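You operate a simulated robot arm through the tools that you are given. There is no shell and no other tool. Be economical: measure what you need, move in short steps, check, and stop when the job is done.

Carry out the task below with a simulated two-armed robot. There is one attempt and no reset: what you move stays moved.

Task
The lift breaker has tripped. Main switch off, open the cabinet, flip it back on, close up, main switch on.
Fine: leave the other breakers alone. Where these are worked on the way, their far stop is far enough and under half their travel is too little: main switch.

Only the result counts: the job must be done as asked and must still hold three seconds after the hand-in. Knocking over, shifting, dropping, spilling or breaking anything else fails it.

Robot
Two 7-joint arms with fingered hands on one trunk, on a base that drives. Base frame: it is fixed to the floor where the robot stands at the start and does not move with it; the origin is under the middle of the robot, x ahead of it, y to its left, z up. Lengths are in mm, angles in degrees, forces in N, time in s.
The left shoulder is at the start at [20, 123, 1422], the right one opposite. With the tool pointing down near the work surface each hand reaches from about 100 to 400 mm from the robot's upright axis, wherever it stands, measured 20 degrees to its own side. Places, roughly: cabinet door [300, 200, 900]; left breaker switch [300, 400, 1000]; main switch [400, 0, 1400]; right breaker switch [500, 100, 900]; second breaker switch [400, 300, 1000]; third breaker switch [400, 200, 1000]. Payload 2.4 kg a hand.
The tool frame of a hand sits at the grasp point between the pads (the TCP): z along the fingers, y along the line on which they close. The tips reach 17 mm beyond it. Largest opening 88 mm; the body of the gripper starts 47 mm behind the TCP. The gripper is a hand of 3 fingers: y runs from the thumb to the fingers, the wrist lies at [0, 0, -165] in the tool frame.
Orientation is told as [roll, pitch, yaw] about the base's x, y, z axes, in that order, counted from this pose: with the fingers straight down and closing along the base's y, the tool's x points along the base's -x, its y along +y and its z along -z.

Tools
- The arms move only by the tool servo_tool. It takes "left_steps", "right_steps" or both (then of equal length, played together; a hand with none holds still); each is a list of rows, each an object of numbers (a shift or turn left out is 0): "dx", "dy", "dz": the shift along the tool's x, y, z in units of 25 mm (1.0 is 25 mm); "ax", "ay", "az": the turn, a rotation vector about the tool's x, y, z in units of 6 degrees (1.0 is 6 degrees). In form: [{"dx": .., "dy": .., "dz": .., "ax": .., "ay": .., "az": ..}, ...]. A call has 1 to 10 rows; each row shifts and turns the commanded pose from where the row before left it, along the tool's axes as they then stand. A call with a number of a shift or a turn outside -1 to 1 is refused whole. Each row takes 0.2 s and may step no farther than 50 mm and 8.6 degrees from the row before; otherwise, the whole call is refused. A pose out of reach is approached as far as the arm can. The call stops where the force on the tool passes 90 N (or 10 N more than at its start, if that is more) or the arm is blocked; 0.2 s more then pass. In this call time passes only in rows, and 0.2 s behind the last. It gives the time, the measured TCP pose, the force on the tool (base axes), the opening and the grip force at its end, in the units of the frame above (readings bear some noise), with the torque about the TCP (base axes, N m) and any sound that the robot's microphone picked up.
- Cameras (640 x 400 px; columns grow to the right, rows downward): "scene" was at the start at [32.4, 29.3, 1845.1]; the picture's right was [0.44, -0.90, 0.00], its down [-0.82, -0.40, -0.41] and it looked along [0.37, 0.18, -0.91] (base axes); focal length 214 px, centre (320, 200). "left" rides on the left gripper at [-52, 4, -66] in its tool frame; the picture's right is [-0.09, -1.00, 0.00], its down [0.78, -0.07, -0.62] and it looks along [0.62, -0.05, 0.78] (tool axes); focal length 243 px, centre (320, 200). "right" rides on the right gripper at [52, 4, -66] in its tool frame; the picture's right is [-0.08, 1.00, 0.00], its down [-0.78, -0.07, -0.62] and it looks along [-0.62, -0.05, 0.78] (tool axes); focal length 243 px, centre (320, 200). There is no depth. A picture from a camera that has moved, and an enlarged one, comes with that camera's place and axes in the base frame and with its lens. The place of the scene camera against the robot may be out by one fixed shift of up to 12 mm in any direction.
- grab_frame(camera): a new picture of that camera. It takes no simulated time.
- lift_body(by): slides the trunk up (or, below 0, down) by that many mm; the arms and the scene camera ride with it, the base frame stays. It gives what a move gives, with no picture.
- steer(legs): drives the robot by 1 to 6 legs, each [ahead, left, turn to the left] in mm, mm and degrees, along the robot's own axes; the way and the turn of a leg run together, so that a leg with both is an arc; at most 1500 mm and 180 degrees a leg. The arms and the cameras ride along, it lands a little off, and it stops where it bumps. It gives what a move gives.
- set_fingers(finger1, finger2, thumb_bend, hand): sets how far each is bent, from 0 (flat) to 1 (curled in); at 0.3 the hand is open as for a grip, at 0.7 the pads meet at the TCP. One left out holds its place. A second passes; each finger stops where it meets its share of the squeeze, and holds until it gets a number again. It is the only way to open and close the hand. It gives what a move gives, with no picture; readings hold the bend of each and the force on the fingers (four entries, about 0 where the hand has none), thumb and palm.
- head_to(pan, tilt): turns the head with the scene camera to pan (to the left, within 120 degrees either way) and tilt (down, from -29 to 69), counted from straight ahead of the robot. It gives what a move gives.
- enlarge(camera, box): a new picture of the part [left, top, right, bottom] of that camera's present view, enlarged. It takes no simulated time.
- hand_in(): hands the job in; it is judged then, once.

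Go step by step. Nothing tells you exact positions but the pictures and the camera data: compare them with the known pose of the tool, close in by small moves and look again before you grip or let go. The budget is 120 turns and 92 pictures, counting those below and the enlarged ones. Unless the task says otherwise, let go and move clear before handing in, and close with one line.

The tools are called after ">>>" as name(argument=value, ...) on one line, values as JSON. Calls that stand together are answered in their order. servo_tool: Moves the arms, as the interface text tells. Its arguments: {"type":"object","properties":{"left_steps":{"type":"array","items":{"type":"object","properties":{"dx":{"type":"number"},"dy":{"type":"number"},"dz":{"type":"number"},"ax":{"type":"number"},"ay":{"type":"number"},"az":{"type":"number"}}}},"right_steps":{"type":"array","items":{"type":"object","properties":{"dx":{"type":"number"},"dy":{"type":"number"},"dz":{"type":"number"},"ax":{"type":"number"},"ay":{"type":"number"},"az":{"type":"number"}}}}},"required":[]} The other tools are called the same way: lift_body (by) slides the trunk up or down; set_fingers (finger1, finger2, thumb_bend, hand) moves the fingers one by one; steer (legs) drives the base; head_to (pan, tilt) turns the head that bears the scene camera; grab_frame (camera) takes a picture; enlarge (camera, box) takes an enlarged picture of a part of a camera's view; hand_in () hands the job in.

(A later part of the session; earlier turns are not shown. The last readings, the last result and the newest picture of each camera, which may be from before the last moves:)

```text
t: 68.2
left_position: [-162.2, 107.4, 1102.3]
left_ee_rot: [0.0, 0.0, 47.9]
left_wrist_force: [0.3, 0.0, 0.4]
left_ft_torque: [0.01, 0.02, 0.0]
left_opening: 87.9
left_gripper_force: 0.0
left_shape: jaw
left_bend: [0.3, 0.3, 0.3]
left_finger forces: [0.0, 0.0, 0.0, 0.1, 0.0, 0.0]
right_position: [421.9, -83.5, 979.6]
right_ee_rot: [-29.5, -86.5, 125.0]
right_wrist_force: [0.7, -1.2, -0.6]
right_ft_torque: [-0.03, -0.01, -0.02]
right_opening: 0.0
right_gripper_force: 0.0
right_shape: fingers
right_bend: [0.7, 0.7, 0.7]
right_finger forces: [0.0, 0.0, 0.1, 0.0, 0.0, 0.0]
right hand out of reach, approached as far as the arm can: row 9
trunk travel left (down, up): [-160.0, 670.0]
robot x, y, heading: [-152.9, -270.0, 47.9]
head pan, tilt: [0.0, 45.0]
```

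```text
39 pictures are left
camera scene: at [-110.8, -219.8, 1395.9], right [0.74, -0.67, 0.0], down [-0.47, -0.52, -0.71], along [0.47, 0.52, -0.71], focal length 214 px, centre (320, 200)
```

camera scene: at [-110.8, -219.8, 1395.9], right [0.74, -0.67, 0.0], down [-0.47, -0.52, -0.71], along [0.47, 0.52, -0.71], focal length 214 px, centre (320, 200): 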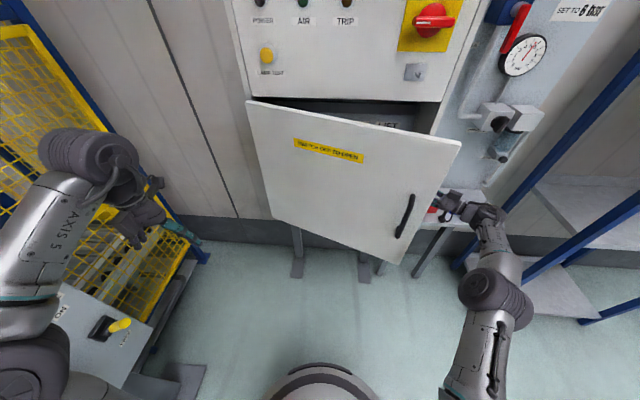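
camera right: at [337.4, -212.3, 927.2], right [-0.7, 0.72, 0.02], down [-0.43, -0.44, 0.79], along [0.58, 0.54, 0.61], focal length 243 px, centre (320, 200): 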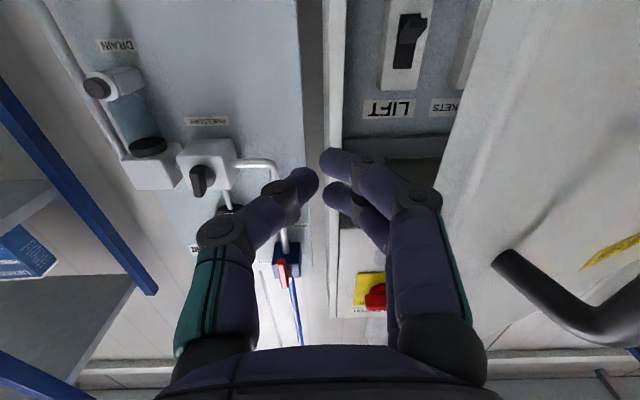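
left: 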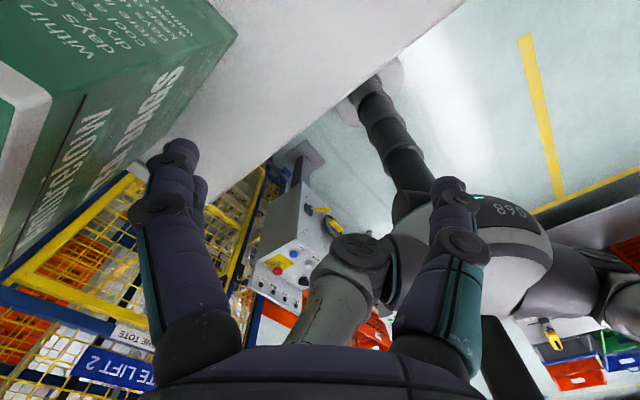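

The hand now points left past the edge. I'll slide it left behind the door panel, then drive back to pull.

>>> servo_tool(right_steps=[{"dz": 0.8, "dy": 0.5}, {"dz": 0.8, "dy": 0.5}, {"dz": 0.8, "dy": 0.5}, {"dz": 0.8, "dy": 0.4}])

>>> steer(legs=[[-110, 0, 0]])

>>> grab_frame(camera="scene")

```text
t: 69.2
left_position: [-157.1, 102.6, 1104.3]
left_ee_rot: [0.1, -0.1, 47.7]
left_wrist_force: [-0.2, 0.0, -0.4]
left_ft_torque: [-0.02, 0.02, 0.01]
left_opening: 87.9
left_gripper_force: 0.0
left_shape: jaw
left_bend: [0.3, 0.3, 0.3]
left_finger forces: [0.0, 0.1, 0.1, 0.0, 0.0, 0.0]
right_position: [372.8, -17.4, 974.9]
right_ee_rot: [-33.0, -86.6, 128.0]
right_wrist_force: [0.4, 0.3, -0.3]
right_ft_torque: [-0.02, -0.01, 0.03]
right_opening: 0.0
right_gripper_force: 0.1
right_shape: fingers
right_bend: [0.7, 0.7, 0.7]
right_finger forces: [0.1, 0.0, 0.0, 0.1, 0.0, 0.0]
trunk travel left (down, up): [-160.0, 670.0]
robot x, y, heading: [-144.0, -272.3, 47.8]
head pan, tilt: [0.0, 45.0]
```

```text
t: 70.4
left_position: [-237.6, 24.0, 1102.3]
left_ee_rot: [0.0, 0.0, 48.0]
left_wrist_force: [-0.3, 0.3, 0.3]
left_ft_torque: [0.0, -0.01, -0.02]
left_opening: 87.9
left_gripper_force: 0.1
left_shape: jaw
left_bend: [0.3, 0.3, 0.3]
left_finger forces: [0.0, 0.1, 0.1, 0.0, 0.0, 0.1]
right_position: [292.3, -92.1, 972.6]
right_ee_rot: [-31.9, -86.4, 127.3]
right_wrist_force: [1.0, 0.6, 0.1]
right_ft_torque: [0.0, 0.02, 0.02]
right_opening: 0.1
right_gripper_force: 0.1
right_shape: fingers
right_bend: [0.7, 0.7, 0.7]
right_finger forces: [0.1, 0.0, 0.0, 0.1, 0.0, 0.1]
trunk travel left (down, up): [-160.0, 670.0]
robot x, y, heading: [-223.9, -349.9, 47.9]
head pan, tilt: [0.0, 45.0]
```

```text
38 pictures are left
camera scene: at [-186.5, -303.3, 1395.9], right [0.74, -0.67, 0.0], down [-0.47, -0.52, -0.71], along [0.47, 0.52, -0.71], focal length 214 px, centre (320, 200)
```

scene: 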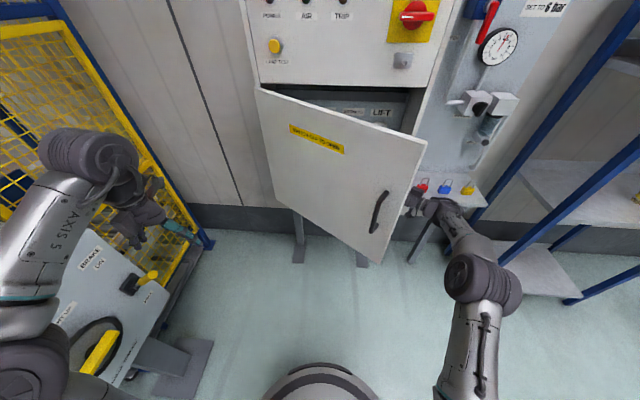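

The pull works. I'll continue with the arm, moving back-left along the hand's own y.

>>> servo_tool(right_steps=[{"dy": 1}, {"dy": 1}, {"dy": 1, "dz": 0.3}, {"dy": 1, "dz": 0.3}, {"dy": 1, "dz": 0.3}, {"dy": 1, "dz": 0.3}])

>>> grab_frame(camera="scene")

```text
t: 71.8
left_position: [-238.2, 25.1, 1103.1]
left_ee_rot: [0.1, 0.0, 48.0]
left_wrist_force: [0.5, -0.5, -0.5]
left_ft_torque: [0.01, 0.01, 0.04]
left_opening: 87.9
left_gripper_force: 0.0
left_shape: jaw
left_bend: [0.3, 0.3, 0.3]
left_finger forces: [0.1, 0.1, 0.0, 0.1, 0.0, 0.0]
right_position: [138.4, -76.4, 967.7]
right_ee_rot: [-32.1, -86.4, 127.5]
right_wrist_force: [-0.4, 0.6, -0.9]
right_ft_torque: [0.04, 0.02, -0.01]
right_opening: 0.2
right_gripper_force: 0.0
right_shape: fingers
right_bend: [0.7, 0.7, 0.7]
right_finger forces: [0.1, 0.0, 0.0, 0.0, 0.0, 0.0]
trunk travel left (down, up): [-160.0, 670.0]
robot x, y, heading: [-228.6, -350.8, 48.0]
head pan, tilt: [0.0, 45.0]
```

```text
37 pictures are left
camera scene: at [-186.4, -302.8, 1395.9], right [0.74, -0.67, 0.0], down [-0.47, -0.52, -0.71], along [0.47, 0.52, -0.71], focal length 214 px, centre (320, 200)
```

scene: 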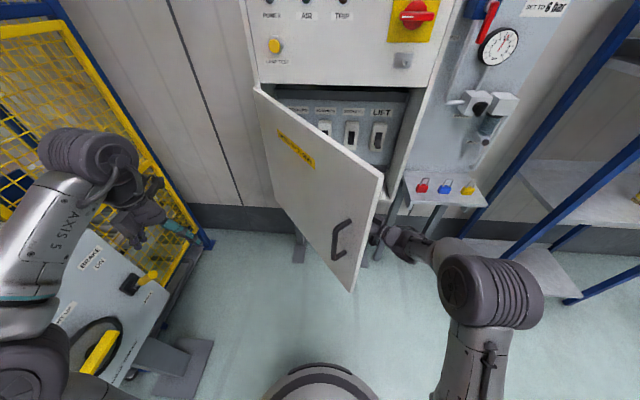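

About 50° open, and the breakers are visible. I'll push it farther left.

>>> servo_tool(right_steps=[{"dy": 0.6, "dz": 0.8}, {"dy": 0.6, "dz": 0.8}, {"dy": 0.6, "dz": 0.8}, {"dy": 0.6, "dz": 0.8}, {"dy": 0.6, "dz": 0.8}, {"dy": 0.5, "dz": 0.8}, {"dy": 0.5, "dz": 0.8}])

>>> grab_frame(camera="scene")

```text
t: 73.4
left_position: [-237.4, 24.0, 1102.7]
left_ee_rot: [0.1, 0.0, 47.9]
left_wrist_force: [0.0, 0.3, -0.5]
left_ft_torque: [-0.04, 0.03, -0.03]
left_opening: 88.0
left_gripper_force: 0.0
left_shape: jaw
left_bend: [0.3, 0.3, 0.3]
left_finger forces: [0.1, 0.1, 0.1, 0.0, 0.1, 0.0]
right_position: [25.4, 51.6, 956.4]
right_ee_rot: [-31.3, -86.4, 126.8]
right_wrist_force: [0.1, 0.5, 0.5]
right_ft_torque: [0.0, -0.03, 0.0]
right_opening: 0.0
right_gripper_force: 0.0
right_shape: fingers
right_bend: [0.7, 0.7, 0.7]
right_finger forces: [0.1, 0.0, 0.0, 0.0, 0.0, 0.0]
trunk travel left (down, up): [-160.0, 670.0]
robot x, y, heading: [-219.1, -352.9, 48.0]
head pan, tilt: [0.0, 45.0]
```

```text
36 pictures are left
camera scene: at [-186.4, -302.7, 1395.9], right [0.74, -0.67, 0.0], down [-0.47, -0.53, -0.71], along [0.47, 0.52, -0.71], focal length 214 px, centre (320, 200)
```

scene: 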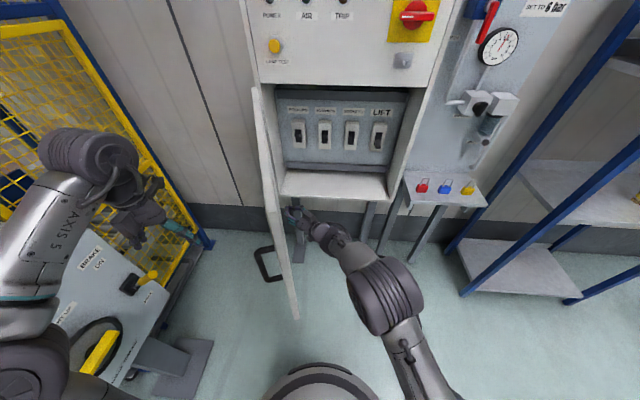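

The door is open about 85°. Now a close look at the breakers.

>>> enlarge(camera="scene", box=[270, 85, 430, 185])

```text
4.00 times, centred on (350, 135) of scene
camera zoom: at [-186.4, -302.7, 1395.9], right [0.74, -0.67, 0.0], down [-0.47, -0.53, -0.71], along [0.47, 0.52, -0.71], focal length 858 px, centre (200, 460)
```

zoom: 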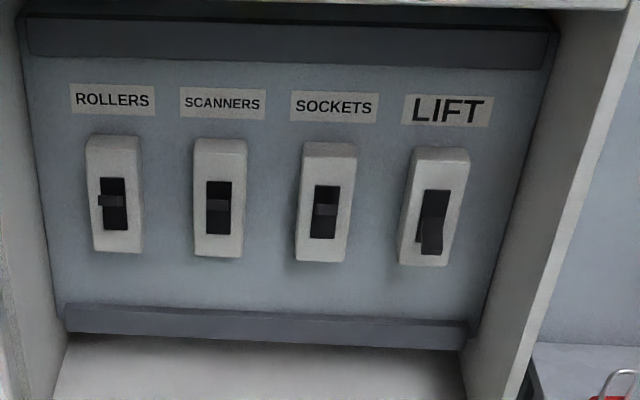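

LIFT's lever is down and the other three are up. It sits at about r=265, z=950, D≈475. I'll back the robot off and go around to the right so the left arm clears the open door.

>>> servo_tool(right_steps=[{"dz": -0.8, "dy": -0.5}, {"dz": -0.8, "dy": -0.5}])

>>> steer(legs=[[-150, 0, 0], [0, -220, -5]])

>>> servo_tool(right_steps=[{"ax": 1}, {"ax": 1}, {"ax": 1}, {"ax": 1}, {"ax": 1}, {"ax": 1}, {"ax": 1}, {"ax": 0.8}])

>>> grab_frame(camera="scene")

```text
t: 74.0
left_position: [-237.2, 22.9, 1103.9]
left_ee_rot: [0.1, 0.0, 48.0]
left_wrist_force: [-0.3, 0.5, -0.4]
left_ft_torque: [-0.02, -0.01, -0.02]
left_opening: 88.2
left_gripper_force: 0.1
left_shape: jaw
left_bend: [0.3, 0.3, 0.3]
left_finger forces: [0.0, 0.0, 0.1, 0.0, 0.0, 0.0]
right_position: [55.9, 14.7, 958.1]
right_ee_rot: [-31.8, -86.3, 127.3]
right_wrist_force: [-0.8, -0.1, 0.1]
right_ft_torque: [0.01, 0.0, -0.03]
right_opening: 0.0
right_gripper_force: 0.0
right_shape: fingers
right_bend: [0.7, 0.7, 0.7]
right_finger forces: [0.0, 0.0, 0.0, 0.0, 0.0, 0.1]
trunk travel left (down, up): [-160.0, 670.0]
robot x, y, heading: [-227.0, -349.2, 47.8]
head pan, tilt: [0.0, 45.0]
```

```text
t: 76.7
left_position: [-150.3, -240.5, 1103.2]
left_ee_rot: [-0.1, 0.1, 43.0]
left_wrist_force: [0.4, -1.5, -0.5]
left_ft_torque: [-0.01, -0.02, -0.02]
left_opening: 87.7
left_gripper_force: 0.0
left_shape: jaw
left_bend: [0.3, 0.3, 0.3]
left_finger forces: [0.0, 0.0, 0.0, 0.1, 0.1, 0.0]
right_position: [141.0, -274.2, 958.2]
right_ee_rot: [-31.5, -86.4, 122.1]
right_wrist_force: [-0.3, 0.9, 0.0]
right_ft_torque: [0.04, -0.03, -0.03]
right_opening: 0.0
right_gripper_force: 0.1
right_shape: fingers
right_bend: [0.7, 0.7, 0.7]
right_finger forces: [0.1, 0.0, 0.0, 0.0, 0.0, 0.0]
trunk travel left (down, up): [-160.0, 670.0]
robot x, y, heading: [-168.6, -613.4, 43.1]
head pan, tilt: [0.0, 45.0]
```

```text
t: 78.5
left_position: [-149.8, -240.5, 1103.1]
left_ee_rot: [0.1, -0.1, 42.9]
left_wrist_force: [-0.5, -1.0, 0.7]
left_ft_torque: [0.06, -0.01, -0.03]
left_opening: 87.9
left_gripper_force: 0.0
left_shape: jaw
left_bend: [0.3, 0.3, 0.3]
left_finger forces: [0.1, 0.0, 0.0, 0.1, 0.0, 0.0]
right_position: [141.1, -274.8, 958.8]
right_ee_rot: [-78.2, -86.5, 121.9]
right_wrist_force: [-0.5, -0.7, 0.3]
right_ft_torque: [0.0, -0.01, 0.0]
right_opening: 0.0
right_gripper_force: 0.1
right_shape: fingers
right_bend: [0.7, 0.7, 0.7]
right_finger forces: [0.1, 0.1, 0.0, 0.0, 0.0, 0.0]
trunk travel left (down, up): [-160.0, 670.0]
robot x, y, heading: [-169.8, -614.8, 42.9]
head pan, tilt: [0.0, 45.0]
```

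```text
34 pictures are left
camera scene: at [-127.2, -570.1, 1395.9], right [0.68, -0.73, 0.0], down [-0.52, -0.48, -0.71], along [0.52, 0.48, -0.71], focal length 214 px, centre (320, 200)
```

scene: 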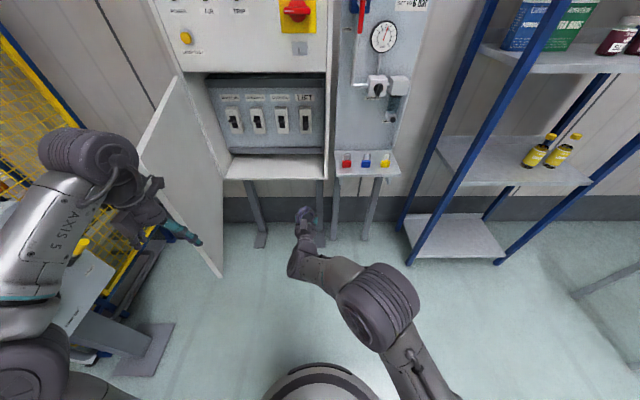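

The door is really at about 72°, with its free edge near r=33. I'll use the left hand to swing it wider: pull that hand in, drive forward inside the door, then push left.

>>> servo_tool(left_steps=[{"dy": -1}, {"dy": -1}, {"dy": -0.8, "dz": 0.5}, {"dz": 1}])

>>> steer(legs=[[190, 0, 0]])

>>> grab_frame(camera="scene")

```text
t: 79.5
left_position: [-101.5, -290.9, 1064.0]
left_ee_rot: [0.0, 0.0, 43.0]
left_wrist_force: [0.3, -0.1, -1.0]
left_ft_torque: [0.0, -0.02, -0.03]
left_opening: 87.9
left_gripper_force: 0.0
left_shape: jaw
left_bend: [0.3, 0.3, 0.3]
left_finger forces: [0.0, 0.0, 0.0, 0.0, 0.1, 0.0]
right_position: [139.5, -274.0, 958.6]
right_ee_rot: [-78.4, -86.5, 122.1]
right_wrist_force: [-0.2, 0.3, 0.9]
right_ft_torque: [0.0, -0.03, 0.0]
right_opening: 0.0
right_gripper_force: 0.0
right_shape: fingers
right_bend: [0.7, 0.7, 0.7]
right_finger forces: [0.1, 0.1, 0.0, 0.0, 0.0, 0.0]
trunk travel left (down, up): [-160.0, 670.0]
robot x, y, heading: [-173.1, -612.4, 43.0]
head pan, tilt: [0.0, 45.0]
```

```text
t: 81.0
left_position: [40.9, -156.4, 1064.8]
left_ee_rot: [-0.1, 0.0, 43.2]
left_wrist_force: [-0.2, 0.5, 0.4]
left_ft_torque: [0.0, -0.01, -0.02]
left_opening: 88.0
left_gripper_force: 0.1
left_shape: jaw
left_bend: [0.3, 0.3, 0.3]
left_finger forces: [0.1, 0.1, 0.1, 0.1, 0.0, 0.0]
right_position: [284.9, -139.8, 960.1]
right_ee_rot: [-78.1, -86.4, 122.0]
right_wrist_force: [0.3, 0.3, 0.1]
right_ft_torque: [-0.04, 0.0, -0.01]
right_opening: 0.0
right_gripper_force: 0.1
right_shape: fingers
right_bend: [0.7, 0.7, 0.7]
right_finger forces: [0.1, 0.0, 0.1, 0.1, 0.0, 0.0]
trunk travel left (down, up): [-160.0, 670.0]
robot x, y, heading: [-28.9, -484.9, 42.9]
head pan, tilt: [0.0, 45.0]
```

```text
33 pictures are left
camera scene: at [16.6, -435.7, 1395.9], right [0.68, -0.73, 0.0], down [-0.52, -0.48, -0.71], along [0.52, 0.48, -0.71], focal length 214 px, centre (320, 200)
```

scene: 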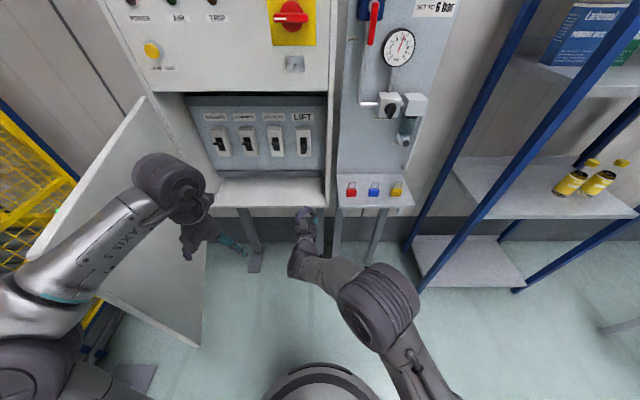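

The left hand is inside the door swing. Now I'll push left.

>>> servo_tool(left_steps=[{"dy": 1}, {"dy": 1}, {"dy": 1}, {"dy": 1}, {"dy": 1}, {"dy": 1}, {"dy": 1}, {"dy": 1}, {"dy": 1}])

>>> grab_frame(camera="scene")

```text
t: 83.0
left_position: [-114.4, 5.4, 1065.1]
left_ee_rot: [0.0, 0.0, 43.1]
left_wrist_force: [0.0, -0.2, 0.1]
left_ft_torque: [-0.03, -0.03, -0.01]
left_opening: 87.9
left_gripper_force: 0.1
left_shape: jaw
left_bend: [0.3, 0.3, 0.3]
left_finger forces: [0.0, 0.0, 0.1, 0.0, 0.0, 0.0]
right_position: [283.2, -139.0, 958.1]
right_ee_rot: [-78.3, -86.4, 122.2]
right_wrist_force: [0.7, 0.1, 0.0]
right_ft_torque: [-0.01, 0.0, -0.01]
right_opening: 0.0
right_gripper_force: 0.1
right_shape: fingers
right_bend: [0.7, 0.7, 0.7]
right_finger forces: [0.1, 0.1, 0.1, 0.0, 0.0, 0.0]
trunk travel left (down, up): [-160.0, 670.0]
robot x, y, heading: [-25.3, -479.0, 43.1]
head pan, tilt: [0.0, 45.0]
```

```text
32 pictures are left
camera scene: at [16.3, -435.8, 1395.9], right [0.68, -0.73, 0.0], down [-0.52, -0.48, -0.71], along [0.52, 0.48, -0.71], focal length 214 px, centre (320, 200)
```

scene: 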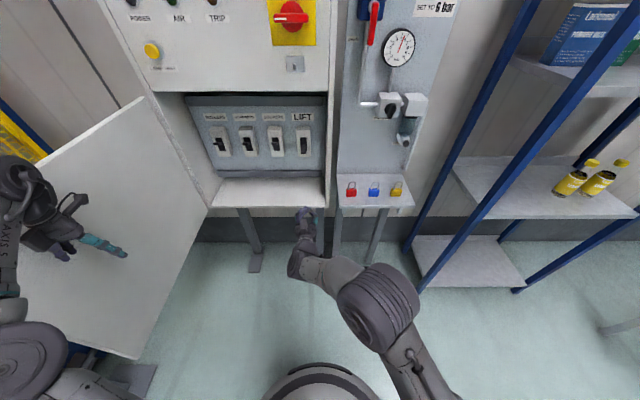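

The door is near 90°. A little more push for margin, then I'll tuck the left hand back in.

>>> servo_tool(left_steps=[{"dy": 1}, {"dy": 1}, {"dy": 1}])

>>> servo_tool(left_steps=[{"dy": -1}, {"dy": -1}, {"dy": -1}, {"dy": -1}, {"dy": -1}, {"dy": -1}, {"dy": -1}, {"dy": -1}, {"dy": -1}, {"dy": -1}])

>>> servo_tool(left_steps=[{"dy": -1}, {"dy": -1}], right_steps=[{"dy": 0.8}, {"dy": 0.5}])

>>> grab_frame(camera="scene")

```text
t: 83.8
left_position: [-161.5, 41.4, 1050.8]
left_ee_rot: [0.0, 0.0, 42.9]
left_wrist_force: [0.7, -0.4, 0.1]
left_ft_torque: [-0.04, -0.01, -0.03]
left_opening: 88.3
left_gripper_force: 0.0
left_shape: jaw
left_bend: [0.31, 0.3, 0.3]
left_finger forces: [0.4, 0.1, 0.0, 0.1, 0.0, 0.0]
left hand out of reach, approached as far as the arm can: row 2, 3
right_position: [283.6, -138.2, 959.8]
right_ee_rot: [-78.5, -86.4, 122.3]
right_wrist_force: [0.1, 0.4, 0.1]
right_ft_torque: [0.01, -0.03, 0.0]
right_opening: 0.3
right_gripper_force: 0.0
right_shape: fingers
right_bend: [0.7, 0.7, 0.7]
right_finger forces: [0.0, 0.1, 0.0, 0.0, 0.0, 0.1]
trunk travel left (down, up): [-160.0, 670.0]
robot x, y, heading: [-28.9, -480.9, 42.9]
head pan, tilt: [0.0, 45.0]
```

```text
t: 86.0
left_position: [-116.3, -7.7, 1050.8]
left_ee_rot: [0.0, 0.0, 43.1]
left_wrist_force: [-0.1, 0.1, 0.4]
left_ft_torque: [0.01, 0.03, -0.01]
left_opening: 87.8
left_gripper_force: 0.1
left_shape: jaw
left_bend: [0.3, 0.3, 0.3]
left_finger forces: [0.1, 0.0, 0.0, 0.0, 0.0, 0.1]
left hand out of reach, approached as far as the arm can: row 3, 4, 5, 6, 7, 8, 9, 10
right_position: [284.0, -139.0, 958.5]
right_ee_rot: [-78.4, -86.4, 122.2]
right_wrist_force: [0.3, 0.0, 0.2]
right_ft_torque: [0.02, 0.02, -0.01]
right_opening: 0.1
right_gripper_force: 0.0
right_shape: fingers
right_bend: [0.7, 0.7, 0.7]
right_finger forces: [0.0, 0.0, 0.0, 0.0, 0.0, 0.1]
trunk travel left (down, up): [-160.0, 670.0]
robot x, y, heading: [-26.0, -482.1, 42.8]
head pan, tilt: [0.0, 45.0]
```

```text
t: 86.7
left_position: [-116.9, -5.7, 1051.7]
left_ee_rot: [0.1, -0.1, 43.1]
left_wrist_force: [-0.5, 0.8, -0.5]
left_ft_torque: [0.01, -0.01, 0.0]
left_opening: 88.1
left_gripper_force: 0.1
left_shape: jaw
left_bend: [0.3, 0.3, 0.3]
left_finger forces: [0.0, 0.1, 0.1, 0.0, 0.0, 0.1]
left hand out of reach, approached as far as the arm can: row 1, 2
right_position: [260.2, -115.1, 956.7]
right_ee_rot: [-77.9, -86.5, 121.7]
right_wrist_force: [-0.7, 1.5, 1.3]
right_ft_torque: [-0.01, 0.04, -0.01]
right_opening: 0.2
right_gripper_force: 0.1
right_shape: fingers
right_bend: [0.7, 0.7, 0.7]
right_finger forces: [0.0, 0.0, 0.0, 0.0, 0.1, 0.0]
trunk travel left (down, up): [-160.0, 670.0]
robot x, y, heading: [-25.1, -479.3, 43.2]
head pan, tilt: [0.0, 45.0]
```

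```text
31 pictures are left
camera scene: at [16.3, -435.9, 1395.9], right [0.68, -0.73, 0.0], down [-0.52, -0.48, -0.71], along [0.52, 0.48, -0.71], focal length 214 px, centre (320, 200)
```

scene: 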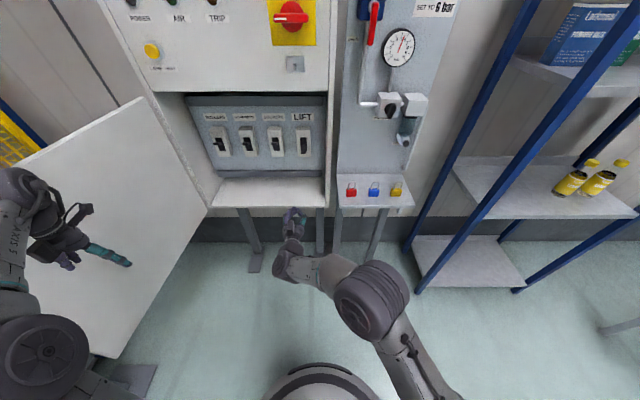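

The left hand stuck in a limit. I'll raise it a bit and then bring it right.

>>> servo_tool(left_steps=[{"dz": -1}, {"dz": -1}, {"dz": -0.5, "dy": -0.8}, {"dy": -1}, {"dy": -1}, {"dy": -1}, {"dy": -1}, {"dy": -1}, {"dy": -1}, {"dy": -1}])

>>> grab_frame(camera="scene")

```text
t: 88.8
left_position: [22.3, -126.4, 1121.8]
left_ee_rot: [0.0, 0.0, 43.3]
left_wrist_force: [0.0, -0.2, -0.1]
left_ft_torque: [0.03, -0.01, -0.01]
left_opening: 87.7
left_gripper_force: 0.1
left_shape: jaw
left_bend: [0.3, 0.3, 0.3]
left_finger forces: [0.1, 0.0, 0.1, 0.0, 0.1, 0.0]
left hand out of reach, approached as far as the arm can: row 2, 3, 5, 6, 7, 8
right_position: [262.2, -114.9, 956.2]
right_ee_rot: [-78.2, -86.3, 122.2]
right_wrist_force: [-0.5, 0.4, 0.5]
right_ft_torque: [0.02, 0.0, 0.05]
right_opening: 0.1
right_gripper_force: 0.0
right_shape: fingers
right_bend: [0.7, 0.7, 0.7]
right_finger forces: [0.0, 0.0, 0.0, 0.0, 0.1, 0.2]
trunk travel left (down, up): [-160.0, 670.0]
robot x, y, heading: [-23.9, -482.1, 43.1]
head pan, tilt: [0.0, 45.0]
```

```text
30 pictures are left
camera scene: at [16.4, -436.0, 1395.9], right [0.68, -0.73, 0.0], down [-0.52, -0.48, -0.71], along [0.52, 0.48, -0.71], focal length 214 px, centre (320, 200)
```

scene: 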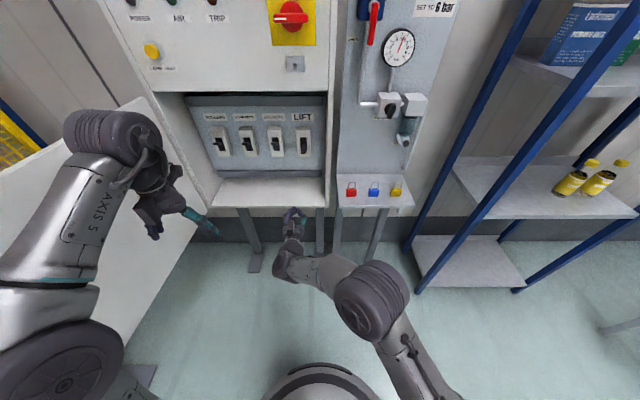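

Right hand is aligned at r=263 with LIFT. I'll lower 78 mm and drive forward 210 mm, keeping clear, then look.

>>> lift_body(by=-78)

>>> steer(legs=[[210, 0, 0]])

>>> grab_frame(camera="scene")

>>> grab_frame(camera="right")

```text
t: 90.0
left_position: [22.8, -126.8, 1042.6]
left_ee_rot: [0.1, 0.0, 43.1]
left_wrist_force: [0.5, 0.9, 0.1]
left_ft_torque: [-0.03, -0.01, 0.02]
left_opening: 88.0
left_gripper_force: 0.0
left_shape: jaw
left_bend: [0.3, 0.3, 0.3]
left_finger forces: [0.0, 0.0, 0.0, 0.0, 0.0, 0.0]
right_position: [261.1, -115.4, 878.8]
right_ee_rot: [-78.4, -86.3, 122.2]
right_wrist_force: [0.8, -0.3, 0.3]
right_ft_torque: [-0.02, 0.01, -0.03]
right_opening: 0.0
right_gripper_force: 0.0
right_shape: fingers
right_bend: [0.7, 0.7, 0.7]
right_finger forces: [0.0, 0.0, 0.1, 0.1, 0.0, 0.1]
trunk travel left (down, up): [-82.0, 748.0]
robot x, y, heading: [-27.4, -481.3, 43.1]
head pan, tilt: [0.0, 45.0]
```

```text
t: 91.7
left_position: [178.5, 19.3, 1042.3]
left_ee_rot: [0.0, 0.0, 43.2]
left_wrist_force: [1.2, -0.1, 0.4]
left_ft_torque: [0.06, -0.03, 0.04]
left_opening: 87.8
left_gripper_force: 0.1
left_shape: jaw
left_bend: [0.3, 0.3, 0.3]
left_finger forces: [0.0, 0.1, 0.1, 0.0, 0.1, 0.0]
right_position: [416.2, 29.8, 878.7]
right_ee_rot: [-78.3, -86.4, 122.2]
right_wrist_force: [-0.5, 0.7, 0.1]
right_ft_torque: [0.0, -0.02, -0.01]
right_opening: 0.1
right_gripper_force: 0.0
right_shape: fingers
right_bend: [0.7, 0.7, 0.7]
right_finger forces: [0.1, 0.0, 0.1, 0.0, 0.1, 0.0]
trunk travel left (down, up): [-82.0, 748.0]
robot x, y, heading: [127.9, -336.6, 43.0]
head pan, tilt: [0.0, 45.0]
```

```text
29 pictures are left
camera scene: at [171.8, -290.4, 1317.9], right [0.68, -0.73, 0.0], down [-0.52, -0.48, -0.71], along [0.52, 0.48, -0.71], focal length 214 px, centre (320, 200)
```

scene: 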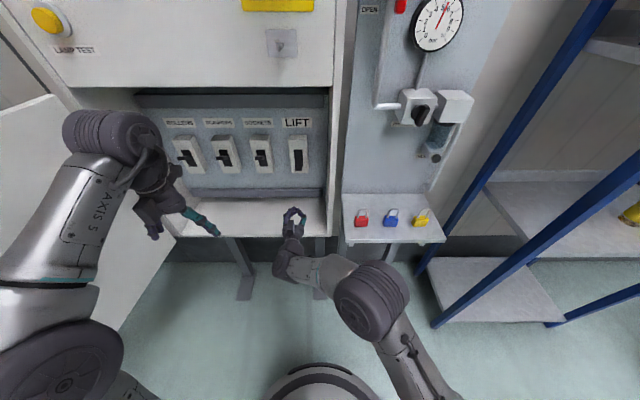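

```text
28 pictures are left
camera right: at [367.0, -15.0, 827.5], right [-0.69, 0.72, 0.02], down [-0.43, -0.44, 0.79], along [0.58, 0.54, 0.61], focal length 243 px, centre (320, 200)
```

right: 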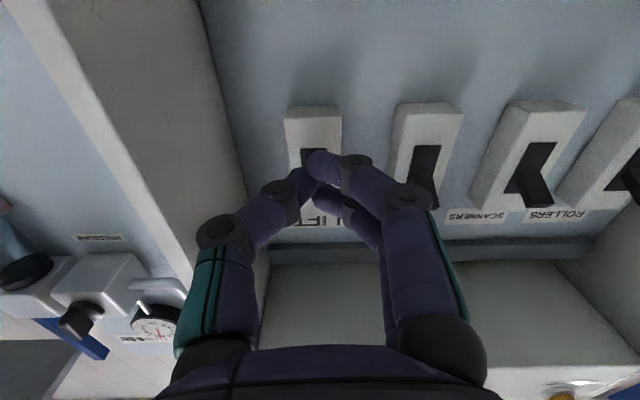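

Well aligned. I'll move forward 90 mm under the lever and look again.

>>> servo_tool(right_steps=[{"dz": 0.9}, {"dz": 0.9}, {"dz": 0.9}, {"dz": 0.9}])

>>> grab_frame(camera="right")

>>> enlarge(camera="scene", box=[240, 110, 360, 260])

```text
t: 92.7
left_position: [177.5, 19.6, 1042.7]
left_ee_rot: [0.0, 0.1, 43.2]
left_wrist_force: [-0.2, 0.2, -0.5]
left_ft_torque: [0.01, 0.01, 0.04]
left_opening: 87.7
left_gripper_force: 0.2
left_shape: jaw
left_bend: [0.3, 0.3, 0.3]
left_finger forces: [0.0, 0.0, 0.1, 0.0, 0.0, 0.1]
right_position: [480.2, 92.3, 877.8]
right_ee_rot: [-78.6, -86.3, 122.5]
right_wrist_force: [0.6, -0.6, 0.0]
right_ft_torque: [0.03, 0.0, 0.0]
right_opening: 0.0
right_gripper_force: 0.0
right_shape: fingers
right_bend: [0.7, 0.7, 0.7]
right_finger forces: [0.0, 0.0, 0.0, 0.1, 0.0, 0.0]
trunk travel left (down, up): [-82.0, 748.0]
robot x, y, heading: [127.8, -338.3, 43.4]
head pan, tilt: [0.0, 45.0]
```

```text
27 pictures are left
camera right: at [431.4, 47.2, 827.5], right [-0.69, 0.72, 0.02], down [-0.43, -0.44, 0.79], along [0.58, 0.54, 0.61], focal length 243 px, centre (320, 200)
```

right: 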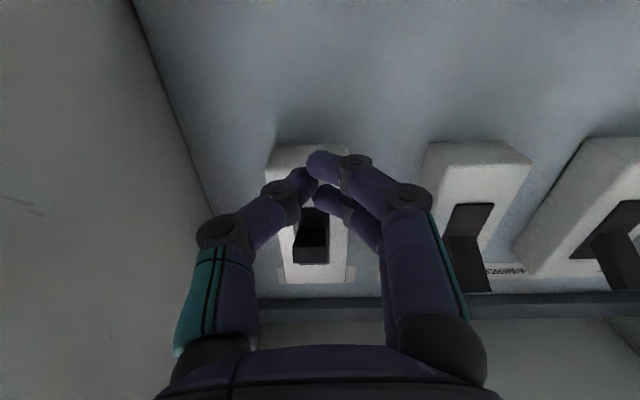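

```text
2.67 times, centred on (300, 185) of scene
camera zoom: at [171.8, -290.4, 1317.9], right [0.68, -0.73, 0.0], down [-0.52, -0.48, -0.71], along [0.52, 0.48, -0.71], focal length 572 px, centre (373, 240)
```

zoom: 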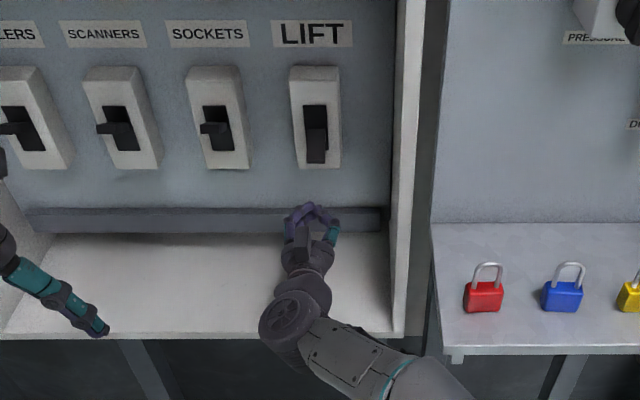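

The pinch is just below and in front of the lever. I'll go 28 mm deeper, then raise in small steps.

>>> servo_tool(right_steps=[{"dz": 0.6}, {"dz": 0.5}])

>>> servo_tool(right_steps=[{"dx": -0.5}, {"dx": -0.5}])

>>> grab_frame(camera="right")

>>> enlarge(camera="scene", box=[250, 110, 350, 210])

```text
t: 93.2
left_position: [176.2, 20.0, 1042.1]
left_ee_rot: [0.0, 0.0, 43.2]
left_wrist_force: [0.0, 0.2, 0.5]
left_ft_torque: [0.01, 0.01, 0.0]
left_opening: 87.8
left_gripper_force: 0.2
left_shape: jaw
left_bend: [0.3, 0.3, 0.3]
left_finger forces: [0.1, 0.0, 0.0, 0.1, 0.0, 0.0]
right_position: [499.9, 104.1, 877.4]
right_ee_rot: [-79.1, -86.3, 123.0]
right_wrist_force: [-0.6, 0.2, 0.0]
right_ft_torque: [-0.01, 0.01, 0.0]
right_opening: 0.1
right_gripper_force: 0.0
right_shape: fingers
right_bend: [0.7, 0.7, 0.7]
right_finger forces: [0.0, 0.0, 0.0, 0.0, 0.1, 0.0]
right hand out of reach, approached as far as the arm can: row 2
trunk travel left (down, up): [-82.0, 748.0]
robot x, y, heading: [129.2, -335.4, 43.3]
head pan, tilt: [0.0, 45.0]
```

```text
t: 93.8
left_position: [178.7, 19.6, 1041.8]
left_ee_rot: [0.0, 0.0, 43.2]
left_wrist_force: [-0.6, -0.7, 0.4]
left_ft_torque: [-0.02, 0.01, -0.03]
left_opening: 87.8
left_gripper_force: 0.2
left_shape: jaw
left_bend: [0.3, 0.3, 0.3]
left_finger forces: [0.0, 0.0, 0.1, 0.1, 0.0, 0.0]
right_position: [499.8, 102.0, 902.5]
right_ee_rot: [-78.4, -86.4, 122.4]
right_wrist_force: [0.3, -0.4, 0.9]
right_ft_torque: [0.0, -0.01, 0.0]
right_opening: 0.1
right_gripper_force: 0.1
right_shape: fingers
right_bend: [0.7, 0.7, 0.7]
right_finger forces: [0.0, 0.0, 0.1, 0.0, 0.0, 0.0]
right hand out of reach, approached as far as the arm can: row 2
trunk travel left (down, up): [-82.0, 748.0]
robot x, y, heading: [131.6, -333.5, 43.1]
head pan, tilt: [0.0, 45.0]
```

```text
25 pictures are left
camera right: at [449.6, 56.2, 851.3], right [-0.69, 0.72, 0.02], down [-0.43, -0.44, 0.79], along [0.58, 0.54, 0.61], focal length 243 px, centre (320, 200)
```

right: 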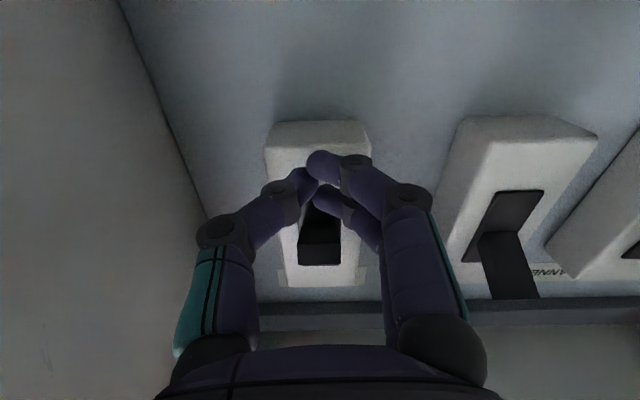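

```text
4.00 times, centred on (300, 160) of scene
camera zoom: at [171.8, -290.5, 1317.9], right [0.68, -0.73, 0.0], down [-0.52, -0.48, -0.71], along [0.52, 0.48, -0.71], focal length 858 px, centre (400, 360)
```

zoom: 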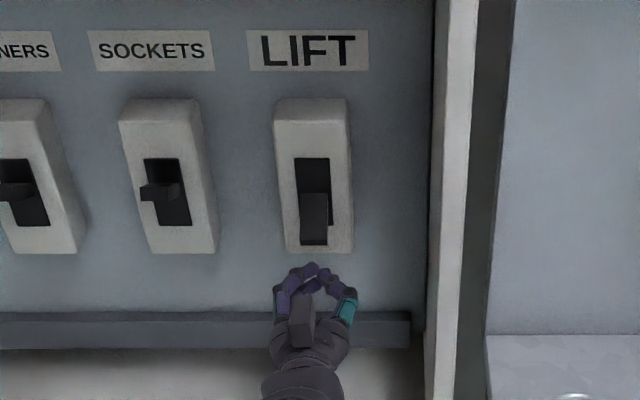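

I'm at the arm's forward limit, with the tips just below the lever. I'll drive 15 mm forward and raise.

>>> steer(legs=[[15, 0, 0]])

>>> servo_tool(right_steps=[{"dx": -0.6}, {"dx": -0.6}])

>>> enlarge(camera="scene", box=[250, 110, 350, 210])

```text
t: 94.6
left_position: [188.5, 29.6, 1041.8]
left_ee_rot: [0.0, 0.0, 43.2]
left_wrist_force: [-0.9, 0.3, 0.5]
left_ft_torque: [0.0, 0.02, 0.02]
left_opening: 88.1
left_gripper_force: 0.0
left_shape: jaw
left_bend: [0.3, 0.3, 0.3]
left_finger forces: [0.0, 0.0, 0.1, 0.0, 0.0, 0.0]
right_position: [509.6, 111.9, 902.0]
right_ee_rot: [-78.5, -86.4, 122.5]
right_wrist_force: [0.1, -0.2, -0.3]
right_ft_torque: [0.0, 0.05, -0.01]
right_opening: 0.0
right_gripper_force: 0.1
right_shape: fingers
right_bend: [0.7, 0.7, 0.7]
right_finger forces: [0.0, 0.1, 0.0, 0.0, 0.0, 0.1]
trunk travel left (down, up): [-82.0, 748.0]
robot x, y, heading: [136.3, -324.6, 43.0]
head pan, tilt: [0.0, 45.0]
```

```text
t: 95.2
left_position: [189.0, 30.3, 1042.5]
left_ee_rot: [0.0, 0.1, 43.3]
left_wrist_force: [-0.5, 0.1, 0.3]
left_ft_torque: [0.01, 0.05, -0.04]
left_opening: 88.1
left_gripper_force: 0.1
left_shape: jaw
left_bend: [0.3, 0.3, 0.3]
left_finger forces: [0.0, 0.0, 0.1, 0.1, 0.0, 0.0]
right_position: [506.3, 106.6, 929.6]
right_ee_rot: [-77.9, -86.4, 121.9]
right_wrist_force: [0.0, -0.2, -1.7]
right_ft_torque: [-0.03, -0.02, -0.01]
right_opening: 0.0
right_gripper_force: 1.3
right_shape: fingers
right_bend: [0.7, 0.7, 0.7]
right_finger forces: [0.0, 2.4, 0.1, 0.1, 0.0, 0.0]
right hand out of reach, approached as far as the arm can: row 2
trunk travel left (down, up): [-82.0, 748.0]
robot x, y, heading: [138.1, -324.2, 43.1]
head pan, tilt: [0.0, 45.0]
```

```text
4.00 times, centred on (300, 160) of scene
camera zoom: at [182.7, -280.1, 1317.8], right [0.68, -0.73, 0.0], down [-0.52, -0.48, -0.71], along [0.52, 0.48, -0.71], focal length 858 px, centre (400, 360)
```

zoom: 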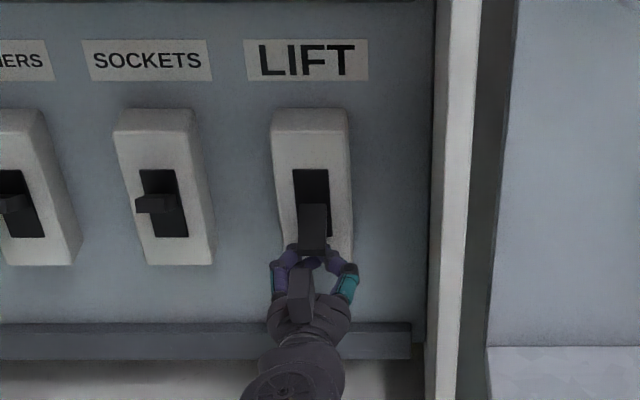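

The fingers touch the lever from below. I'll raise the trunk to push it up.

>>> lift_body(by=35)

>>> enlarge(camera="scene", box=[250, 110, 350, 210])

```text
t: 96.0
left_position: [189.7, 31.8, 1075.8]
left_ee_rot: [-0.1, 0.1, 43.1]
left_wrist_force: [-0.1, -1.0, -0.8]
left_ft_torque: [0.0, -0.02, -0.03]
left_opening: 87.8
left_gripper_force: 0.0
left_shape: jaw
left_bend: [0.3, 0.3, 0.3]
left_finger forces: [0.0, 0.1, 0.0, 0.0, 0.0, 0.0]
right_position: [505.7, 109.5, 956.8]
right_ee_rot: [-65.1, -86.2, 109.6]
right_wrist_force: [-11.7, -9.0, -50.9]
right_ft_torque: [-0.31, 0.43, 0.0]
right_opening: 0.2
right_gripper_force: 26.3
right_shape: fingers
right_bend: [0.7, 0.75, 0.7]
right_finger forces: [0.0, 52.2, 0.0, 0.0, 0.0, 0.0]
trunk travel left (down, up): [-117.0, 713.0]
robot x, y, heading: [137.0, -325.7, 43.0]
head pan, tilt: [0.0, 45.0]
```

```text
4.00 times, centred on (300, 160) of scene
camera zoom: at [184.0, -277.9, 1352.2], right [0.68, -0.73, 0.0], down [-0.52, -0.49, -0.71], along [0.52, 0.48, -0.71], focal length 858 px, centre (400, 360)
```

zoom: 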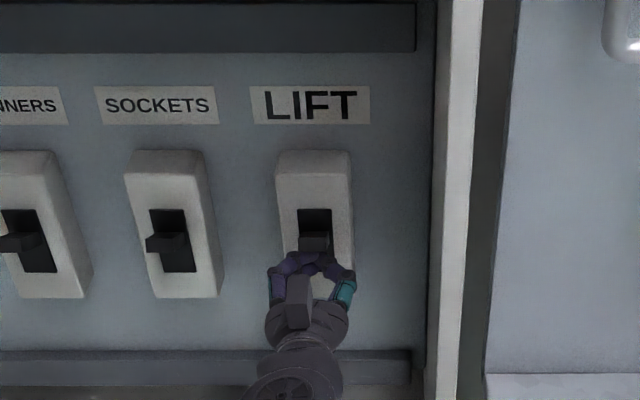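

The lever is rising with resistance. Continue.

>>> lift_body(by=18)

>>> enlarge(camera="scene", box=[250, 110, 350, 210])

```text
t: 96.5
left_position: [188.0, 29.8, 1088.5]
left_ee_rot: [0.1, 0.1, 43.2]
left_wrist_force: [-1.4, -0.9, -0.2]
left_ft_torque: [-0.01, 0.01, 0.04]
left_opening: 87.9
left_gripper_force: 0.0
left_shape: jaw
left_bend: [0.3, 0.3, 0.3]
left_finger forces: [0.1, 0.0, 0.0, 0.0, 0.0, 0.0]
right_position: [501.9, 108.6, 958.6]
right_ee_rot: [-46.9, -85.4, 91.7]
right_wrist_force: [-5.9, -4.2, -17.8]
right_ft_torque: [-0.09, 0.23, 0.0]
right_opening: 0.0
right_gripper_force: 10.6
right_shape: fingers
right_bend: [0.7, 0.73, 0.69]
right_finger forces: [0.0, 20.9, 0.0, 0.1, 0.0, 0.0]
trunk travel left (down, up): [-128.0, 702.0]
robot x, y, heading: [139.3, -324.6, 43.2]
head pan, tilt: [0.0, 45.0]
stopped: the force on the tool passed its limit at 97 N (the readings are from after the stop); the commanded pose is now the measured one
```

```text
4.00 times, centred on (300, 160) of scene
camera zoom: at [182.4, -281.1, 1364.3], right [0.68, -0.73, 0.0], down [-0.52, -0.48, -0.71], along [0.52, 0.48, -0.71], focal length 858 px, centre (400, 360)
```

zoom: 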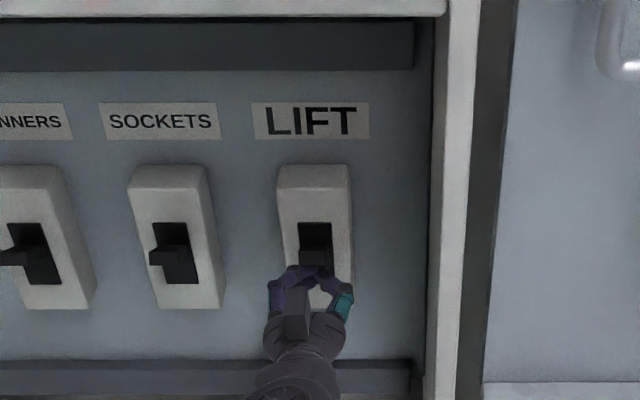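

The force limit stopped it. I'll check the lever with the hand camera.

>>> grab_frame(camera="right")

```text
20 pictures are left
camera right: at [452.2, 61.2, 909.8], right [-0.7, 0.71, 0.03], down [-0.4, -0.42, 0.82], along [0.59, 0.56, 0.58], focal length 243 px, centre (320, 200)
```

right: 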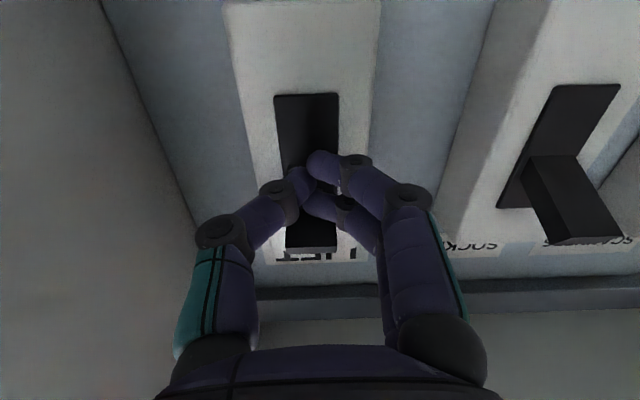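

The LIFT lever end now lies at the same height as SOCKETS', so it's up against its stop. I'll drop slightly and withdraw, then verify.

>>> lift_body(by=-20)

>>> steer(legs=[[-150, 0, 0]])

>>> enlarge(camera="scene", box=[200, 60, 360, 200])

```text
t: 97.1
left_position: [188.0, 30.5, 1069.0]
left_ee_rot: [0.0, 0.0, 43.2]
left_wrist_force: [-0.2, 0.1, 0.0]
left_ft_torque: [0.02, -0.03, 0.01]
left_opening: 87.9
left_gripper_force: 0.0
left_shape: jaw
left_bend: [0.3, 0.3, 0.3]
left_finger forces: [0.1, 0.1, 0.0, 0.0, 0.0, 0.1]
right_position: [502.8, 108.3, 940.5]
right_ee_rot: [-52.3, -85.7, 96.9]
right_wrist_force: [-1.1, 0.0, -0.1]
right_ft_torque: [-0.04, 0.01, 0.0]
right_opening: 0.1
right_gripper_force: 0.2
right_shape: fingers
right_bend: [0.7, 0.7, 0.7]
right_finger forces: [0.0, 0.0, 0.1, 0.0, 0.1, 0.0]
trunk travel left (down, up): [-108.0, 722.0]
robot x, y, heading: [140.5, -324.2, 43.0]
head pan, tilt: [0.0, 45.0]
```

```text
t: 98.5
left_position: [77.0, -74.7, 1068.7]
left_ee_rot: [0.0, -0.1, 43.0]
left_wrist_force: [-0.2, -0.2, 0.5]
left_ft_torque: [0.02, -0.01, 0.04]
left_opening: 87.9
left_gripper_force: 0.0
left_shape: jaw
left_bend: [0.3, 0.3, 0.3]
left_finger forces: [0.0, 0.1, 0.0, 0.0, 0.0, 0.1]
right_position: [392.7, 4.7, 939.8]
right_ee_rot: [-51.5, -85.6, 96.2]
right_wrist_force: [-0.7, -0.6, 0.0]
right_ft_torque: [-0.02, -0.02, 0.0]
right_opening: 0.0
right_gripper_force: 0.1
right_shape: fingers
right_bend: [0.7, 0.7, 0.7]
right_finger forces: [0.0, 0.0, 0.0, 0.1, 0.0, 0.0]
trunk travel left (down, up): [-108.0, 722.0]
robot x, y, heading: [28.1, -433.2, 43.3]
head pan, tilt: [0.0, 45.0]
```

```text
2.86 times, centred on (280, 130) of scene
camera zoom: at [71.3, -384.5, 1343.5], right [0.68, -0.73, 0.0], down [-0.52, -0.48, -0.71], along [0.52, 0.48, -0.71], focal length 613 px, centre (434, 400)
```

zoom: 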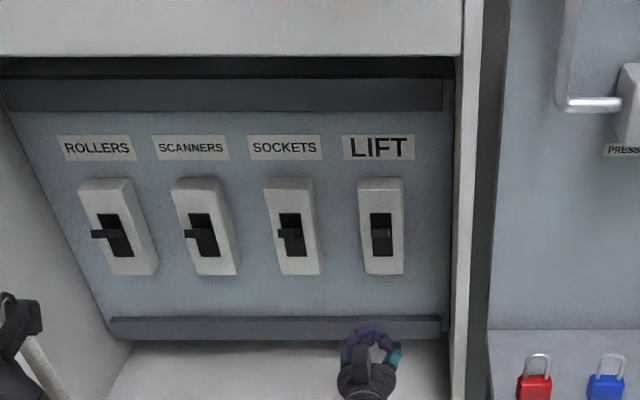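

LIFT now matches the other three. To close the door, I'll raise the left hand above the door's top edge, back off, and look at where the door stands.

>>> steer(legs=[[-130, 0, 0]])

>>> lift_body(by=160)

>>> head_to(pan=30, tilt=45)

>>> grab_frame(camera="scene")

```text
t: 99.8
left_position: [-18.4, -163.2, 1068.2]
left_ee_rot: [0.0, 0.0, 43.2]
left_wrist_force: [0.1, -0.4, -0.1]
left_ft_torque: [0.01, -0.02, 0.0]
left_opening: 88.0
left_gripper_force: 0.1
left_shape: jaw
left_bend: [0.3, 0.3, 0.3]
left_finger forces: [0.0, 0.0, 0.1, 0.0, 0.0, 0.0]
right_position: [297.3, -83.3, 940.1]
right_ee_rot: [-51.6, -85.8, 96.3]
right_wrist_force: [-0.6, -0.4, 0.2]
right_ft_torque: [0.02, 0.03, 0.02]
right_opening: 0.2
right_gripper_force: 0.1
right_shape: fingers
right_bend: [0.7, 0.7, 0.7]
right_finger forces: [0.0, 0.1, 0.0, 0.0, 0.0, 0.0]
trunk travel left (down, up): [-108.0, 722.0]
robot x, y, heading: [-65.2, -517.4, 43.3]
head pan, tilt: [0.0, 45.0]
```

```text
t: 101.6
left_position: [-18.5, -162.4, 1228.8]
left_ee_rot: [0.0, 0.1, 43.2]
left_wrist_force: [-0.7, -0.8, -0.2]
left_ft_torque: [0.03, 0.01, 0.01]
left_opening: 87.7
left_gripper_force: 0.0
left_shape: jaw
left_bend: [0.3, 0.3, 0.3]
left_finger forces: [0.0, 0.1, 0.0, 0.0, 0.0, 0.0]
right_position: [297.5, -85.2, 1098.9]
right_ee_rot: [-51.4, -85.7, 96.1]
right_wrist_force: [0.0, -0.3, -0.8]
right_ft_torque: [-0.05, -0.01, 0.02]
right_opening: 0.2
right_gripper_force: 0.1
right_shape: fingers
right_bend: [0.7, 0.7, 0.7]
right_finger forces: [0.0, 0.0, 0.1, 0.0, 0.1, 0.0]
trunk travel left (down, up): [-268.0, 562.0]
robot x, y, heading: [-66.4, -516.4, 43.0]
head pan, tilt: [0.0, 45.0]
```

```text
t: 102.6
left_position: [-17.6, -163.5, 1228.2]
left_ee_rot: [0.0, 0.0, 43.2]
left_wrist_force: [0.9, -0.2, 0.1]
left_ft_torque: [0.01, -0.01, 0.0]
left_opening: 87.8
left_gripper_force: 0.0
left_shape: jaw
left_bend: [0.3, 0.3, 0.3]
left_finger forces: [0.0, 0.0, 0.1, 0.0, 0.0, 0.0]
right_position: [296.7, -83.6, 1101.4]
right_ee_rot: [-51.5, -85.6, 96.2]
right_wrist_force: [0.2, 0.9, 0.2]
right_ft_torque: [-0.02, 0.03, -0.02]
right_opening: 0.0
right_gripper_force: 0.0
right_shape: fingers
right_bend: [0.7, 0.7, 0.7]
right_finger forces: [0.1, 0.1, 0.0, 0.1, 0.0, 0.0]
trunk travel left (down, up): [-268.0, 562.0]
robot x, y, heading: [-64.0, -518.4, 42.9]
head pan, tilt: [30.0, 45.0]
```

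```text
18 pictures are left
camera scene: at [-59.0, -450.8, 1503.5], right [0.96, -0.29, 0.0], down [-0.21, -0.68, -0.71], along [0.21, 0.68, -0.71], focal length 214 px, centre (320, 200)
```

scene: 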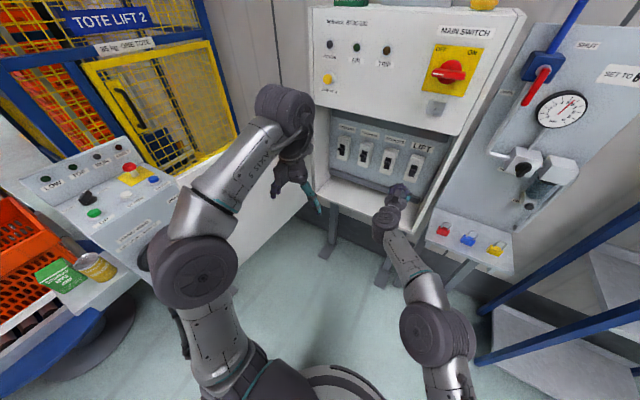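

>>> enlarge(camera="scene", box=[120, 90, 340, 260])

>>> grab_frame(camera="left")

```text
2.35 times, centred on (230, 175) of scene
camera zoom: at [-59.0, -450.8, 1503.5], right [0.96, -0.29, 0.0], down [-0.21, -0.68, -0.71], along [0.21, 0.68, -0.71], focal length 505 px, centre (532, 259)
```

zoom: 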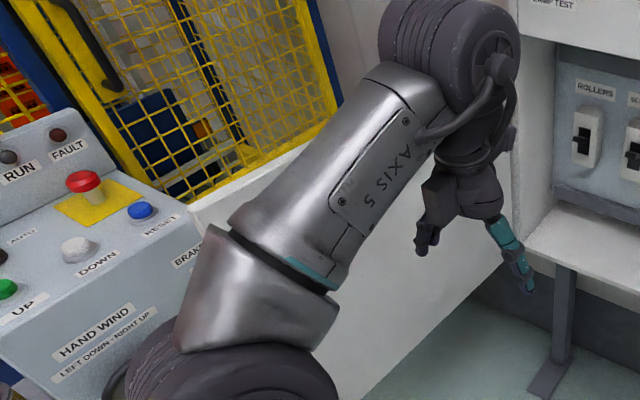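

```text
16 pictures are left
camera left: at [16.6, -123.6, 1294.1], right [0.74, -0.67, 0.0], down [-0.52, -0.58, 0.62], along [-0.41, -0.46, -0.78], focal length 243 px, centre (320, 200)
```

left: 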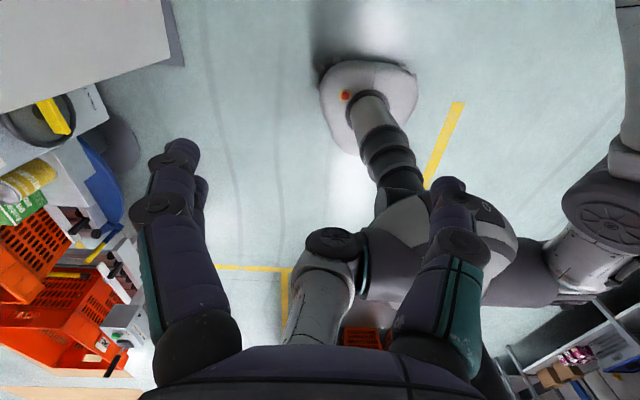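

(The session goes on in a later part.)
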